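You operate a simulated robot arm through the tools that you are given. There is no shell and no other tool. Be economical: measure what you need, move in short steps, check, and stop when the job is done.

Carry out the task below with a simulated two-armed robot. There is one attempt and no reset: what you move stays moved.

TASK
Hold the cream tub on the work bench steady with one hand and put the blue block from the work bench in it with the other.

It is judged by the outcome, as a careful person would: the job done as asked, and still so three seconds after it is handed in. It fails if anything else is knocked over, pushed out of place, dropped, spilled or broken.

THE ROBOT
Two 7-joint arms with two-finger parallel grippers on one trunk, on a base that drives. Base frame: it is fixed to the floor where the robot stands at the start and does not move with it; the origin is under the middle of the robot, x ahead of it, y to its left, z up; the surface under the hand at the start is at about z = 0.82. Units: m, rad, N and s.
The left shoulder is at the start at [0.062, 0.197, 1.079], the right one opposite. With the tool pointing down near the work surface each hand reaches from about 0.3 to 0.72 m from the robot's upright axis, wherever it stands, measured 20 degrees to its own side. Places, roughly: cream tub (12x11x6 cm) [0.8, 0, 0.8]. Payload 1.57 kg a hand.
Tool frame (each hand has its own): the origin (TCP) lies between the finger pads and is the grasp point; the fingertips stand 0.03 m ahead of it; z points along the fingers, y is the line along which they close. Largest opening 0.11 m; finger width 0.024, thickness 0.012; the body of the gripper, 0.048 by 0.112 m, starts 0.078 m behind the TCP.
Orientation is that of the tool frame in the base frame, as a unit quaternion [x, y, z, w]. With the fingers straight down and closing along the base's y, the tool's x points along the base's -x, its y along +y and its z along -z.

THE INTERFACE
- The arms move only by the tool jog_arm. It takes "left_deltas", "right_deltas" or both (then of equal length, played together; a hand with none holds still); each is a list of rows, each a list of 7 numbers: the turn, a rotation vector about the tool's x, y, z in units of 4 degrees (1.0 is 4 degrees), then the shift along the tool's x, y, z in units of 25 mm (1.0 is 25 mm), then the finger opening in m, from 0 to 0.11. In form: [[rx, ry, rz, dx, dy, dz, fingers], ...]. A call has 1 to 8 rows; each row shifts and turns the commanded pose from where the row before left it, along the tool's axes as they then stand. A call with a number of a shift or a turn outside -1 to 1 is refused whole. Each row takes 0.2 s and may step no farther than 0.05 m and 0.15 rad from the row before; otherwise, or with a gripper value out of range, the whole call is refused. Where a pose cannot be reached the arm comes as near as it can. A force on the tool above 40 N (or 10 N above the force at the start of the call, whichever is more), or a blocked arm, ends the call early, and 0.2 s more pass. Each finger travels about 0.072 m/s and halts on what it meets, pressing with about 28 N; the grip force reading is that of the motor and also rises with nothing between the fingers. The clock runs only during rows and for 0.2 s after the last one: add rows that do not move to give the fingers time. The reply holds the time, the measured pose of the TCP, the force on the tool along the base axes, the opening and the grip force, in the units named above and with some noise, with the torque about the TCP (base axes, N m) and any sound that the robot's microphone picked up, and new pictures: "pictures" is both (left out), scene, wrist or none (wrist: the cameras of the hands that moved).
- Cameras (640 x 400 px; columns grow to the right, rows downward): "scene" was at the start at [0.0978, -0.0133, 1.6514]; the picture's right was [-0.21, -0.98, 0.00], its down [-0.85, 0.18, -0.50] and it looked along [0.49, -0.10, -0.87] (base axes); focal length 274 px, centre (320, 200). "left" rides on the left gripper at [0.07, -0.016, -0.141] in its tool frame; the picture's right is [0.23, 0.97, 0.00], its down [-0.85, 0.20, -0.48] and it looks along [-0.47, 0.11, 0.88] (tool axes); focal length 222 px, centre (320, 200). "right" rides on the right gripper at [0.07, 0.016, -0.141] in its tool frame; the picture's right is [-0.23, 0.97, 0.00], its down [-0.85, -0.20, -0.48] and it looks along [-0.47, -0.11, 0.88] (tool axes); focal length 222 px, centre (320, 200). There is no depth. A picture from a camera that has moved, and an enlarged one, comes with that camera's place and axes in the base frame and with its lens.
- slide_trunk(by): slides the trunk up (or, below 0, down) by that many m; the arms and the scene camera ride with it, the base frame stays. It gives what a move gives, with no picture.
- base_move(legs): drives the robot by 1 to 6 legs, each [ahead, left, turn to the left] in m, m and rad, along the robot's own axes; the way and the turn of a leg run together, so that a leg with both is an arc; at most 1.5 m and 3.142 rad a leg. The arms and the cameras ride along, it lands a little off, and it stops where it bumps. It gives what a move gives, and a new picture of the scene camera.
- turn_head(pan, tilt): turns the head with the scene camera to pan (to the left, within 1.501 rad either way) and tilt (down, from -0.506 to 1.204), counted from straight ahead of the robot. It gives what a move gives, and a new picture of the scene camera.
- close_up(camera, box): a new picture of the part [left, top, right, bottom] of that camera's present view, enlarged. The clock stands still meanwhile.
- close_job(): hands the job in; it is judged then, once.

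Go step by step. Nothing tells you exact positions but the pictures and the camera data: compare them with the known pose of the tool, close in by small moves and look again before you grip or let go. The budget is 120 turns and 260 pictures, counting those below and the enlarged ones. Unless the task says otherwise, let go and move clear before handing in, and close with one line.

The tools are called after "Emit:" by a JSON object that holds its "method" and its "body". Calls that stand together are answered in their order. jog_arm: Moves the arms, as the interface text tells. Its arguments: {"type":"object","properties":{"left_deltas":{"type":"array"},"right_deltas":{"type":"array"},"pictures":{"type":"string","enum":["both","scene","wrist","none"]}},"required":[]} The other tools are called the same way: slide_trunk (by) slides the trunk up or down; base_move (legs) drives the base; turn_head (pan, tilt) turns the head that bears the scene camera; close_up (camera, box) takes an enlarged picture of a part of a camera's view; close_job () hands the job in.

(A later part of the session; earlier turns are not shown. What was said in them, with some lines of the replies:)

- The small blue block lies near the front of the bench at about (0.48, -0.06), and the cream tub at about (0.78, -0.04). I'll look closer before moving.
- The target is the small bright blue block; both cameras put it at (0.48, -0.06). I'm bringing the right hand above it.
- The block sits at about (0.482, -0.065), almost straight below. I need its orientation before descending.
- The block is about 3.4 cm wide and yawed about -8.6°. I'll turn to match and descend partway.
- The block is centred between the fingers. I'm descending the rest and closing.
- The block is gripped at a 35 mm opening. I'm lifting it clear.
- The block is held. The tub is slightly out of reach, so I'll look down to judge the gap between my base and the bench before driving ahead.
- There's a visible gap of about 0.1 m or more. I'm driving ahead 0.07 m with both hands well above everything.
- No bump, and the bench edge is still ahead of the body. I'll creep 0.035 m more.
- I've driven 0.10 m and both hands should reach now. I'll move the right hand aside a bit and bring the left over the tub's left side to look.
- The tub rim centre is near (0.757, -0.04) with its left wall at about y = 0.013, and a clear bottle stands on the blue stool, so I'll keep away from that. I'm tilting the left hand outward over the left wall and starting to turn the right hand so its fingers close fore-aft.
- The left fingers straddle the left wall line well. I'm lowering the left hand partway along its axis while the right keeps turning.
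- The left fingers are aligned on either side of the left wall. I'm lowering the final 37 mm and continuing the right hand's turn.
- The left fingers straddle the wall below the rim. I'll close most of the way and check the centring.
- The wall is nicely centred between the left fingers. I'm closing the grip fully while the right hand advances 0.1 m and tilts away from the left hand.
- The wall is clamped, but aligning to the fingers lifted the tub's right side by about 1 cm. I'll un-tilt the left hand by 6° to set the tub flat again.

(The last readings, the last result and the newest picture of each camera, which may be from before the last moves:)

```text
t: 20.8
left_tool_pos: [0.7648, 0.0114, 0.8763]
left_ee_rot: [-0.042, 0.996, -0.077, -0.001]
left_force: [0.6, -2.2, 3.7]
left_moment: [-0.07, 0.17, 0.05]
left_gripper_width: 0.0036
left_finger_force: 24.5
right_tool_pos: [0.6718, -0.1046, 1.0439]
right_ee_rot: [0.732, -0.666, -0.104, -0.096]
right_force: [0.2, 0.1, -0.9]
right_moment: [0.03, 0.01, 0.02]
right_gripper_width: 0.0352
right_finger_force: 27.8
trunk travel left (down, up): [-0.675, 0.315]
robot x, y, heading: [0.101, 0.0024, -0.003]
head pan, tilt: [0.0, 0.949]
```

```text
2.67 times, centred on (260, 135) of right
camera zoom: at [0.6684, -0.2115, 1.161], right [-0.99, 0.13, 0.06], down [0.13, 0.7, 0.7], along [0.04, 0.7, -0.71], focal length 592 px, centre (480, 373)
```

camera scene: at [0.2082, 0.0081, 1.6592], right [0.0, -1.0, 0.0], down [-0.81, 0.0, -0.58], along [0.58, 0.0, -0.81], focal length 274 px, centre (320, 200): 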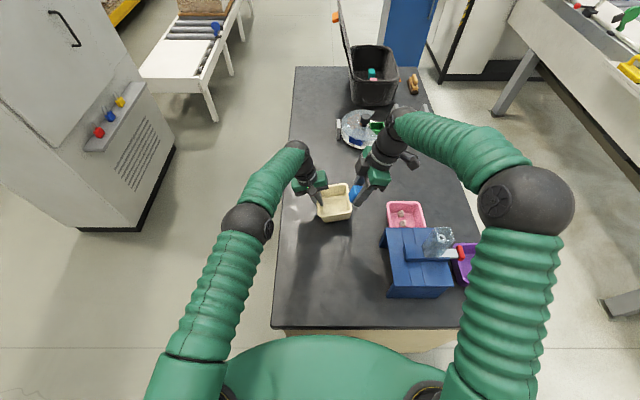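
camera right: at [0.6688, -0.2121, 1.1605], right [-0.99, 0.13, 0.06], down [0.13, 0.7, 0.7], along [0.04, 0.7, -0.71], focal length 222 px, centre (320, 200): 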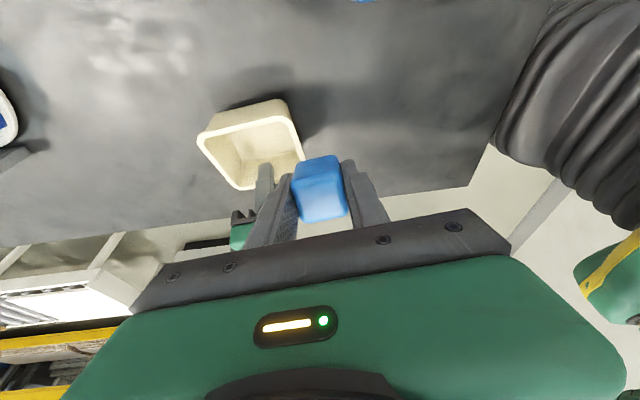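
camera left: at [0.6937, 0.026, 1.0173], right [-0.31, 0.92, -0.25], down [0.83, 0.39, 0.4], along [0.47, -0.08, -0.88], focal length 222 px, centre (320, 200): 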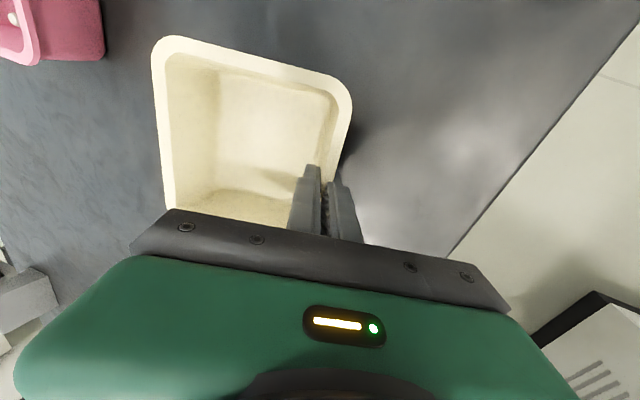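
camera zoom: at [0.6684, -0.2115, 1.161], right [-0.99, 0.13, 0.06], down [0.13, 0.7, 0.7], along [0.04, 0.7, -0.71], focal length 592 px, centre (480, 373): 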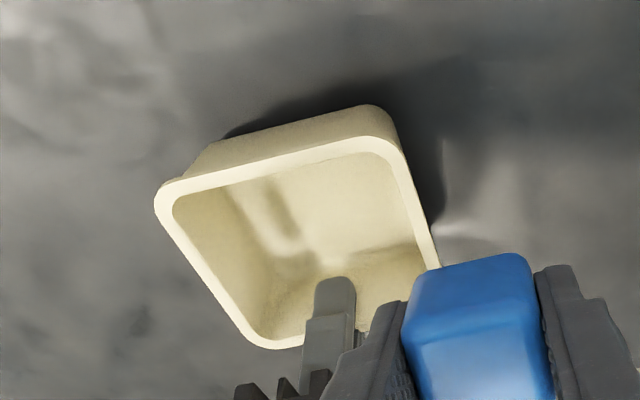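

The tub is back on the bench and held, with a light 4 N support. I'll tilt the right hand a bit more for clearance and bring the block over the tub, staying high.

Emit:
{"method": "jog_arm", "body": {"right_deltas": [[0, -1, 0, 0, 0, 0, 0.02], [0, -1, 0, 0, 0, 0, 0.02], [0, -1, 0, 0, 0, 0, 0.02], [0, 0, 0, -0.232, -0.65, 0.126, 0.02], [0, 0, 0, -0.232, -0.65, 0.126, 0.02], [0, 0, 0, -0.232, -0.65, 0.126, 0.02], [0, 0, 0, -0.232, -0.65, 0.126, 0.02], [0, 0, 0, -0.232, -0.65, 0.126, 0.02]], "pictures": "wrist"}}

Emit:
{"method": "close_up", "body": {"camera": "scene", "box": [250, 130, 410, 240]}}

```text
t: 22.6
left_tool_pos: [0.7659, 0.011, 0.8761]
left_ee_rot: [-0.041, 0.996, -0.078, -0.001]
left_force: [0.4, 0.0, 5.4]
left_moment: [0.0, 0.1, 0.0]
left_gripper_width: 0.0037
left_finger_force: 23.8
right_tool_pos: [0.7513, -0.0637, 1.0447]
right_ee_rot: [0.717, -0.653, -0.18, -0.164]
right_force: [-0.2, 0.6, -0.8]
right_moment: [-0.04, 0.0, 0.01]
right_gripper_width: 0.0352
right_finger_force: 28.2
trunk travel left (down, up): [-0.675, 0.315]
robot x, y, heading: [0.1033, 0.0013, -0.004]
head pan, tilt: [0.0, 0.949]
camera right: at [0.7489, -0.1927, 1.1373], right [-0.99, 0.11, 0.11], down [0.15, 0.54, 0.83], along [0.03, 0.83, -0.55], focal length 222 px, centre (320, 200)
```

right: 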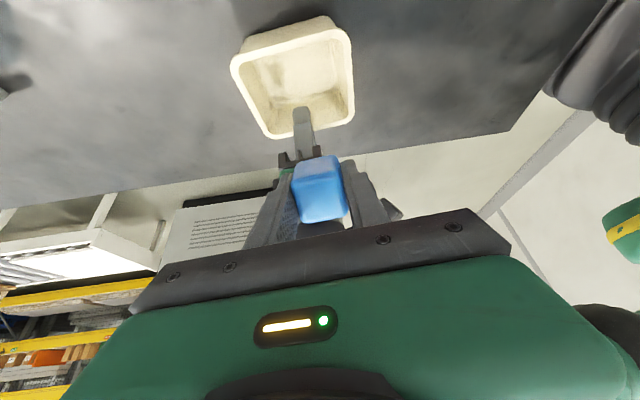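

```text
3.64 times, centred on (330, 185) of scene
camera zoom: at [0.2071, 0.0097, 1.6593], right [0.0, -1.0, 0.01], down [-0.81, 0.0, -0.58], along [0.58, 0.0, -0.81], focal length 997 px, centre (284, 254)
```

zoom: 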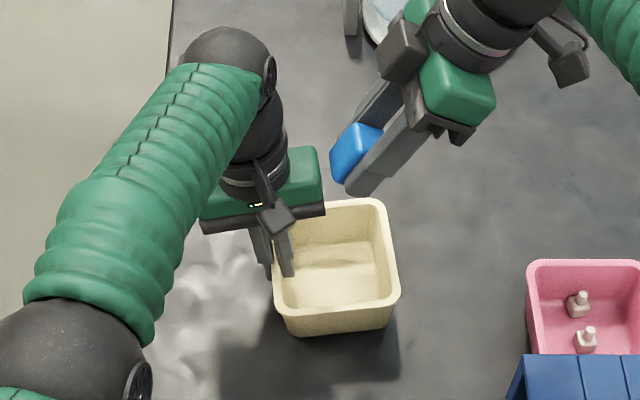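

The block is high above the tub with ample clearance from the left hand. I'm lowering it straight down to just above the rim.

Emit:
{"method": "jog_arm", "body": {"right_deltas": [[0, 0, 0, 0.43, -0.07, 0.81, 0.02], [0, 0, 0, 0.43, -0.07, 0.81, 0.02], [0, 0, 0, 0.43, -0.07, 0.81, 0.02], [0, 0, 0, 0.43, -0.07, 0.81, 0.02], [0, 0, 0, 0.43, -0.07, 0.81, 0.02]], "pictures": "wrist"}}

Emit:
{"method": "close_up", "body": {"camera": "scene", "box": [250, 130, 410, 240]}}

```text
t: 23.8
left_tool_pos: [0.7641, 0.0113, 0.8757]
left_ee_rot: [-0.043, 0.996, -0.077, 0.0]
left_force: [0.5, 1.4, 5.3]
left_moment: [0.08, 0.04, 0.02]
left_gripper_width: 0.0036
left_finger_force: 24.9
right_tool_pos: [0.7587, -0.0634, 0.929]
right_ee_rot: [0.717, -0.653, -0.18, -0.164]
right_force: [0.6, 0.0, -0.3]
right_moment: [-0.02, 0.03, 0.02]
right_gripper_width: 0.0352
right_finger_force: 28.1
trunk travel left (down, up): [-0.675, 0.315]
robot x, y, heading: [0.1007, -0.0001, -0.004]
head pan, tilt: [0.0, 0.949]
camera right: at [0.757, -0.1923, 1.0216], right [-0.99, 0.11, 0.11], down [0.15, 0.54, 0.83], along [0.03, 0.83, -0.55], focal length 222 px, centre (320, 200)
```

right: 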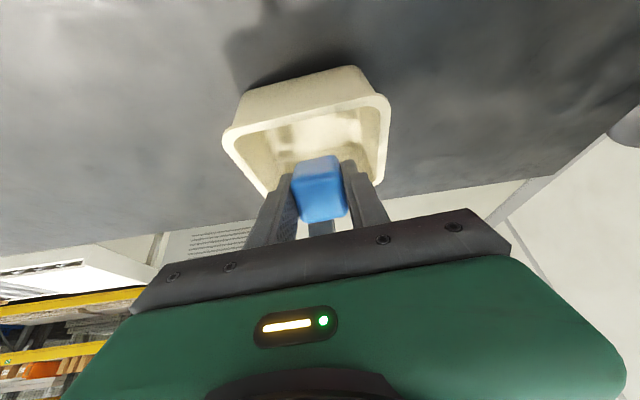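

```text
3.64 times, centred on (330, 185) of scene
camera zoom: at [0.2071, 0.0092, 1.6593], right [0.0, -1.0, 0.01], down [-0.81, 0.0, -0.58], along [0.58, 0.0, -0.81], focal length 997 px, centre (284, 254)
```

zoom: 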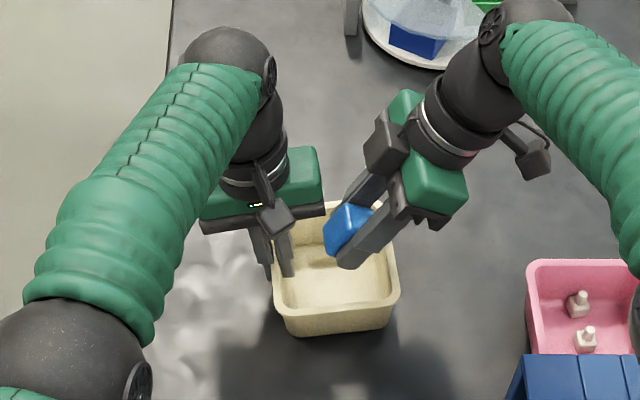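

The block is centred above the opening with room on both sides. I'm lowering another 5 cm into the tub.

Emit:
{"method": "jog_arm", "body": {"right_deltas": [[0, 0, 0, 0.235, 0, 0.44, 0.02], [0, 0, 0, 0.235, 0, 0.44, 0.02], [0, 0, 0, 0.235, 0, 0.44, 0.02], [0, 0, 0, 0.235, 0, 0.44, 0.02]], "pictures": "wrist"}}

Emit:
{"method": "close_up", "body": {"camera": "scene", "box": [250, 130, 410, 240]}}

```text
t: 24.8
left_tool_pos: [0.7647, 0.0115, 0.877]
left_ee_rot: [-0.043, 0.996, -0.077, -0.001]
left_force: [-1.2, 1.2, 6.4]
left_moment: [0.06, 0.02, 0.0]
left_gripper_width: 0.0034
left_finger_force: 24.5
right_tool_pos: [0.7601, -0.062, 0.8808]
right_ee_rot: [0.717, -0.653, -0.179, -0.165]
right_force: [0.3, 0.4, -0.6]
right_moment: [0.0, -0.01, 0.02]
right_gripper_width: 0.0354
right_finger_force: 28.6
trunk travel left (down, up): [-0.675, 0.315]
robot x, y, heading: [0.0996, -0.0008, 0.001]
head pan, tilt: [0.0, 0.949]
camera right: at [0.7577, -0.1915, 0.9719], right [-0.99, 0.11, 0.11], down [0.15, 0.54, 0.83], along [0.03, 0.83, -0.55], focal length 222 px, centre (320, 200)
```

right: 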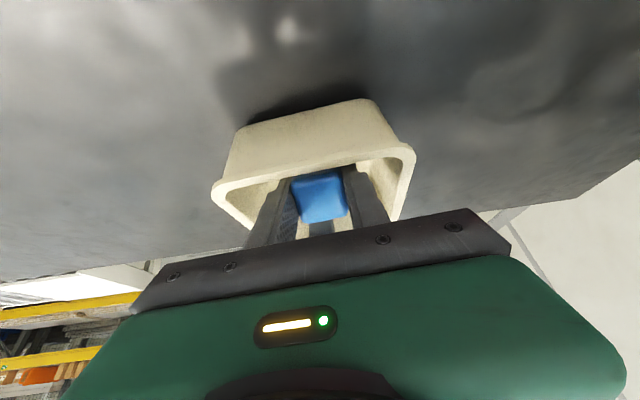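

```text
3.64 times, centred on (330, 185) of scene
camera zoom: at [0.2071, 0.0091, 1.6593], right [0.0, -1.0, 0.01], down [-0.81, 0.0, -0.58], along [0.58, 0.0, -0.81], focal length 997 px, centre (284, 254)
```

zoom: 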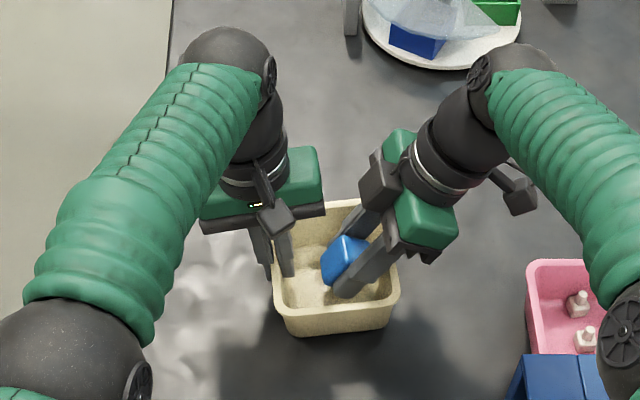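

The block is inside the tub, just above its floor. I'll lower it 8 mm more and open the right fingers gently.

Emit:
{"method": "jog_arm", "body": {"right_deltas": [[0, 0, 0, 0.15, 0, 0.28, 0.02], [0, 0, 0, 0, 0, 0, 0.02], [0, 0, 0, 0, 0, 0, 0.038], [0, 0, 0, 0, 0, 0, 0.042], [0, 0, 0, 0, 0, 0, 0.047], [0, 0, 0, 0, 0, 0, 0.05], [0, 0, 0, 0, 0, 0, 0.05]], "pictures": "wrist"}}

Emit:
{"method": "close_up", "body": {"camera": "scene", "box": [250, 130, 410, 240]}}

```text
t: 26.4
left_tool_pos: [0.7637, 0.0102, 0.8757]
left_ee_rot: [-0.042, 0.996, -0.076, -0.001]
left_force: [0.0, 1.0, 5.6]
left_moment: [0.08, 0.02, -0.01]
left_gripper_width: 0.0036
left_finger_force: 24.6
right_tool_pos: [0.7601, -0.0636, 0.8732]
right_ee_rot: [0.717, -0.653, -0.18, -0.164]
right_force: [-0.6, 0.4, 0.6]
right_moment: [-0.04, -0.02, 0.01]
right_gripper_width: 0.0498
right_finger_force: 0.1
trunk travel left (down, up): [-0.675, 0.315]
robot x, y, heading: [0.1059, 0.0016, -0.0]
head pan, tilt: [0.0, 0.949]
camera right: at [0.7583, -0.1922, 0.9649], right [-0.99, 0.11, 0.11], down [0.15, 0.54, 0.83], along [0.03, 0.83, -0.55], focal length 222 px, centre (320, 200)
```

right: 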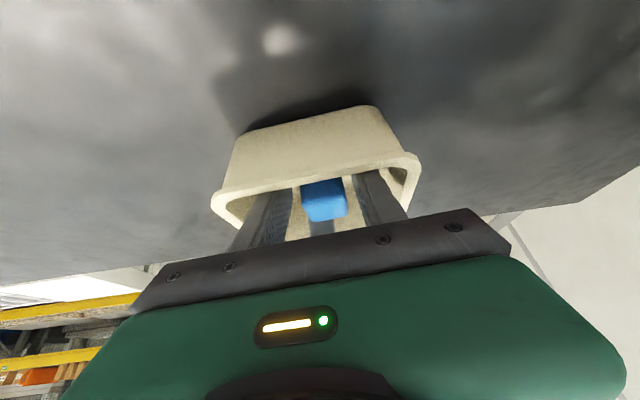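

```text
3.64 times, centred on (330, 185) of scene
camera zoom: at [0.2072, 0.0091, 1.6593], right [0.0, -1.0, 0.01], down [-0.81, 0.0, -0.58], along [0.58, 0.0, -0.81], focal length 997 px, centre (284, 254)
```

zoom: 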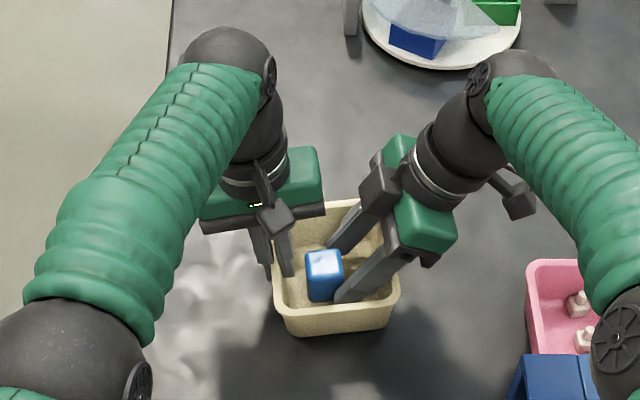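

The block sits in the tub, released. I'm withdrawing the right hand along its own axis.

Emit:
{"method": "jog_arm", "body": {"right_deltas": [[0, 0, 0, 0, 0, -0.5, 0.05], [0, 0, 0, 0, 0, -0.9, 0.05], [0, 0, 0, 0, 0, -0.9, 0.05], [0, 0, 0, 0, 0, -0.9, 0.05], [0, 0, 0, 0, 0, -0.9, 0.05], [0, 0, 0, 0, 0, -0.9, 0.05], [0, 0, 0, 0, 0, -0.9, 0.05]], "pictures": "wrist"}}

Emit:
{"method": "close_up", "body": {"camera": "scene", "box": [250, 130, 410, 240]}}

```text
t: 28.0
left_tool_pos: [0.7635, 0.0111, 0.878]
left_ee_rot: [-0.042, 0.996, -0.076, -0.001]
left_force: [-0.1, 0.7, 5.1]
left_moment: [0.1, 0.05, 0.0]
left_gripper_width: 0.0037
left_finger_force: 24.7
right_tool_pos: [0.7652, -0.1338, 1.0009]
right_ee_rot: [0.717, -0.653, -0.18, -0.165]
right_force: [-0.4, 0.6, -0.1]
right_moment: [-0.01, -0.02, 0.04]
right_gripper_width: 0.0501
right_finger_force: 0.2
trunk travel left (down, up): [-0.675, 0.315]
robot x, y, heading: [0.1, 0.005, -0.001]
head pan, tilt: [0.0, 0.949]
camera right: at [0.7633, -0.2624, 1.093], right [-0.99, 0.11, 0.11], down [0.15, 0.54, 0.83], along [0.03, 0.83, -0.55], focal length 222 px, centre (320, 200)
```

right: 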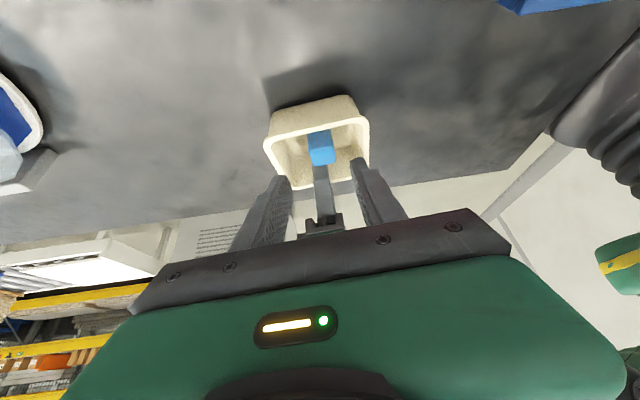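

```text
3.64 times, centred on (330, 185) of scene
camera zoom: at [0.2071, 0.0086, 1.6593], right [0.0, -1.0, 0.0], down [-0.81, 0.0, -0.58], along [0.58, 0.0, -0.81], focal length 997 px, centre (284, 254)
```

zoom: 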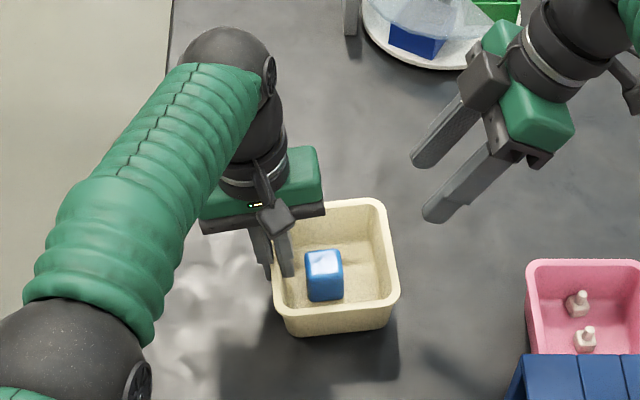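

The block rests in the tub near the left inner finger. I'll open the left only a little (to 18 mm), then check.

Emit:
{"method": "jog_arm", "body": {"left_deltas": [[0, 0, 0, 0, 0, 0, 0.008], [0, 0, 0, 0, 0, 0, 0.013], [0, 0, 0, 0, 0, 0, 0.018], [0, 0, 0, 0, 0, 0, 0.018]], "pictures": "wrist"}}

Emit:
{"method": "close_up", "body": {"camera": "scene", "box": [250, 130, 410, 240]}}

```text
t: 29.0
left_tool_pos: [0.7654, 0.0109, 0.8755]
left_ee_rot: [-0.042, 0.996, -0.077, -0.003]
left_force: [-0.6, -0.6, 0.5]
left_moment: [0.01, 0.0, -0.02]
left_gripper_width: 0.0179
left_finger_force: 0.0
right_tool_pos: [0.766, -0.1326, 1.0011]
right_ee_rot: [0.718, -0.652, -0.18, -0.164]
right_force: [-0.4, -0.7, -0.2]
right_moment: [-0.02, 0.01, -0.03]
right_gripper_width: 0.05
right_finger_force: 0.0
trunk travel left (down, up): [-0.675, 0.315]
robot x, y, heading: [0.1019, 0.0005, -0.001]
head pan, tilt: [0.0, 0.949]
camera left: at [0.6959, 0.0121, 1.0188], right [-0.31, 0.94, -0.15], down [0.83, 0.34, 0.43], along [0.46, 0.01, -0.89], focal length 222 px, centre (320, 200)
```

left: 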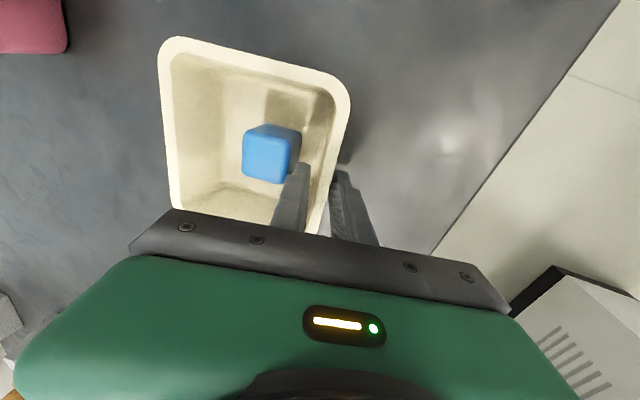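

```text
3.64 times, centred on (330, 185) of scene
camera zoom: at [0.2084, 0.0089, 1.6592], right [0.0, -1.0, 0.0], down [-0.81, 0.0, -0.58], along [0.58, 0.0, -0.81], focal length 997 px, centre (284, 254)
```

zoom: 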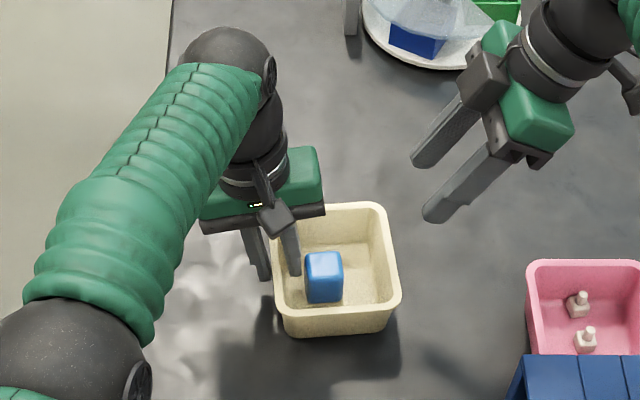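

The tub settled flat and the left grip is free of it, with no force on the hand. I'm lifting the left hand out along its axis.

Emit:
{"method": "jog_arm", "body": {"left_deltas": [[0, 0, 0, 0, 0, -0.3, 0.018], [0, 0, 0, 0, 0, -0.4, 0.018], [0, 0, 0, 0, 0, -0.5, 0.018], [0, 0, 0, 0, 0, -0.8, 0.018], [0, 0, 0, 0, 0, -0.9, 0.018], [0, 0, 0, 0, 0, -0.9, 0.018], [0, 0, 0, 0, 0, -0.9, 0.018], [0, 0, 0, 0, 0, -0.9, 0.018]], "pictures": "scene"}}

Emit:
{"method": "close_up", "body": {"camera": "scene", "box": [250, 130, 410, 240]}}

```text
t: 30.8
left_tool_pos: [0.7637, 0.0321, 1.0159]
left_ee_rot: [-0.042, 0.996, -0.077, -0.002]
left_force: [0.3, -0.1, 0.0]
left_moment: [0.0, 0.03, -0.01]
left_gripper_width: 0.018
left_finger_force: 0.2
right_tool_pos: [0.7662, -0.1331, 1.0007]
right_ee_rot: [0.717, -0.653, -0.18, -0.165]
right_force: [-0.5, -0.1, -0.1]
right_moment: [0.0, -0.01, -0.01]
right_gripper_width: 0.0499
right_finger_force: 0.1
trunk travel left (down, up): [-0.675, 0.315]
robot x, y, heading: [0.1053, 0.001, 0.002]
head pan, tilt: [0.0, 0.949]
camera scene: at [0.2078, 0.0092, 1.6592], right [0.0, -1.0, 0.01], down [-0.81, 0.0, -0.58], along [0.58, 0.0, -0.81], focal length 274 px, centre (320, 200)
```

scene: 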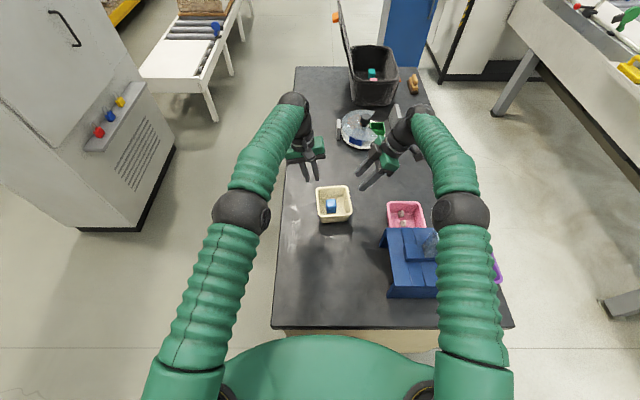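

```text
3.64 times, centred on (330, 185) of scene
camera zoom: at [0.2078, 0.0092, 1.6592], right [0.0, -1.0, 0.01], down [-0.81, 0.0, -0.58], along [0.58, 0.0, -0.81], focal length 997 px, centre (284, 254)
```

zoom: 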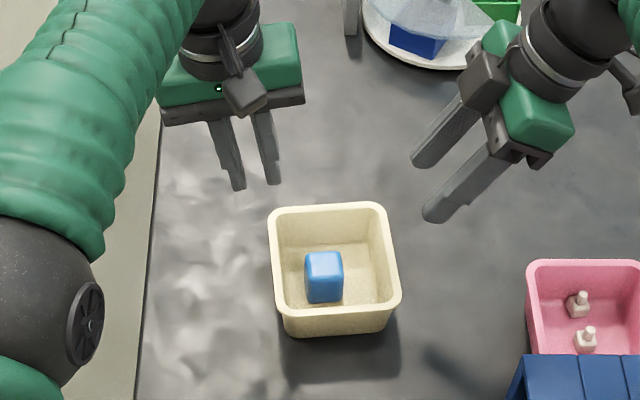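

The blue block rests in the upright cream tub, both hands are clear, and nothing else looks moved. I'm handing in.

Emit:
{"method": "close_job", "body": {}}

```text
The job is handed in.
```

The blue block is in the cream tub. The left hand held the tub by its left wall while the right hand put the block in, and both hands are now clear. Gripping tilted the tub for a moment, raising its right side by about 1 cm. I set it flat again before placing the block, and nothing else on the bench looked moved.
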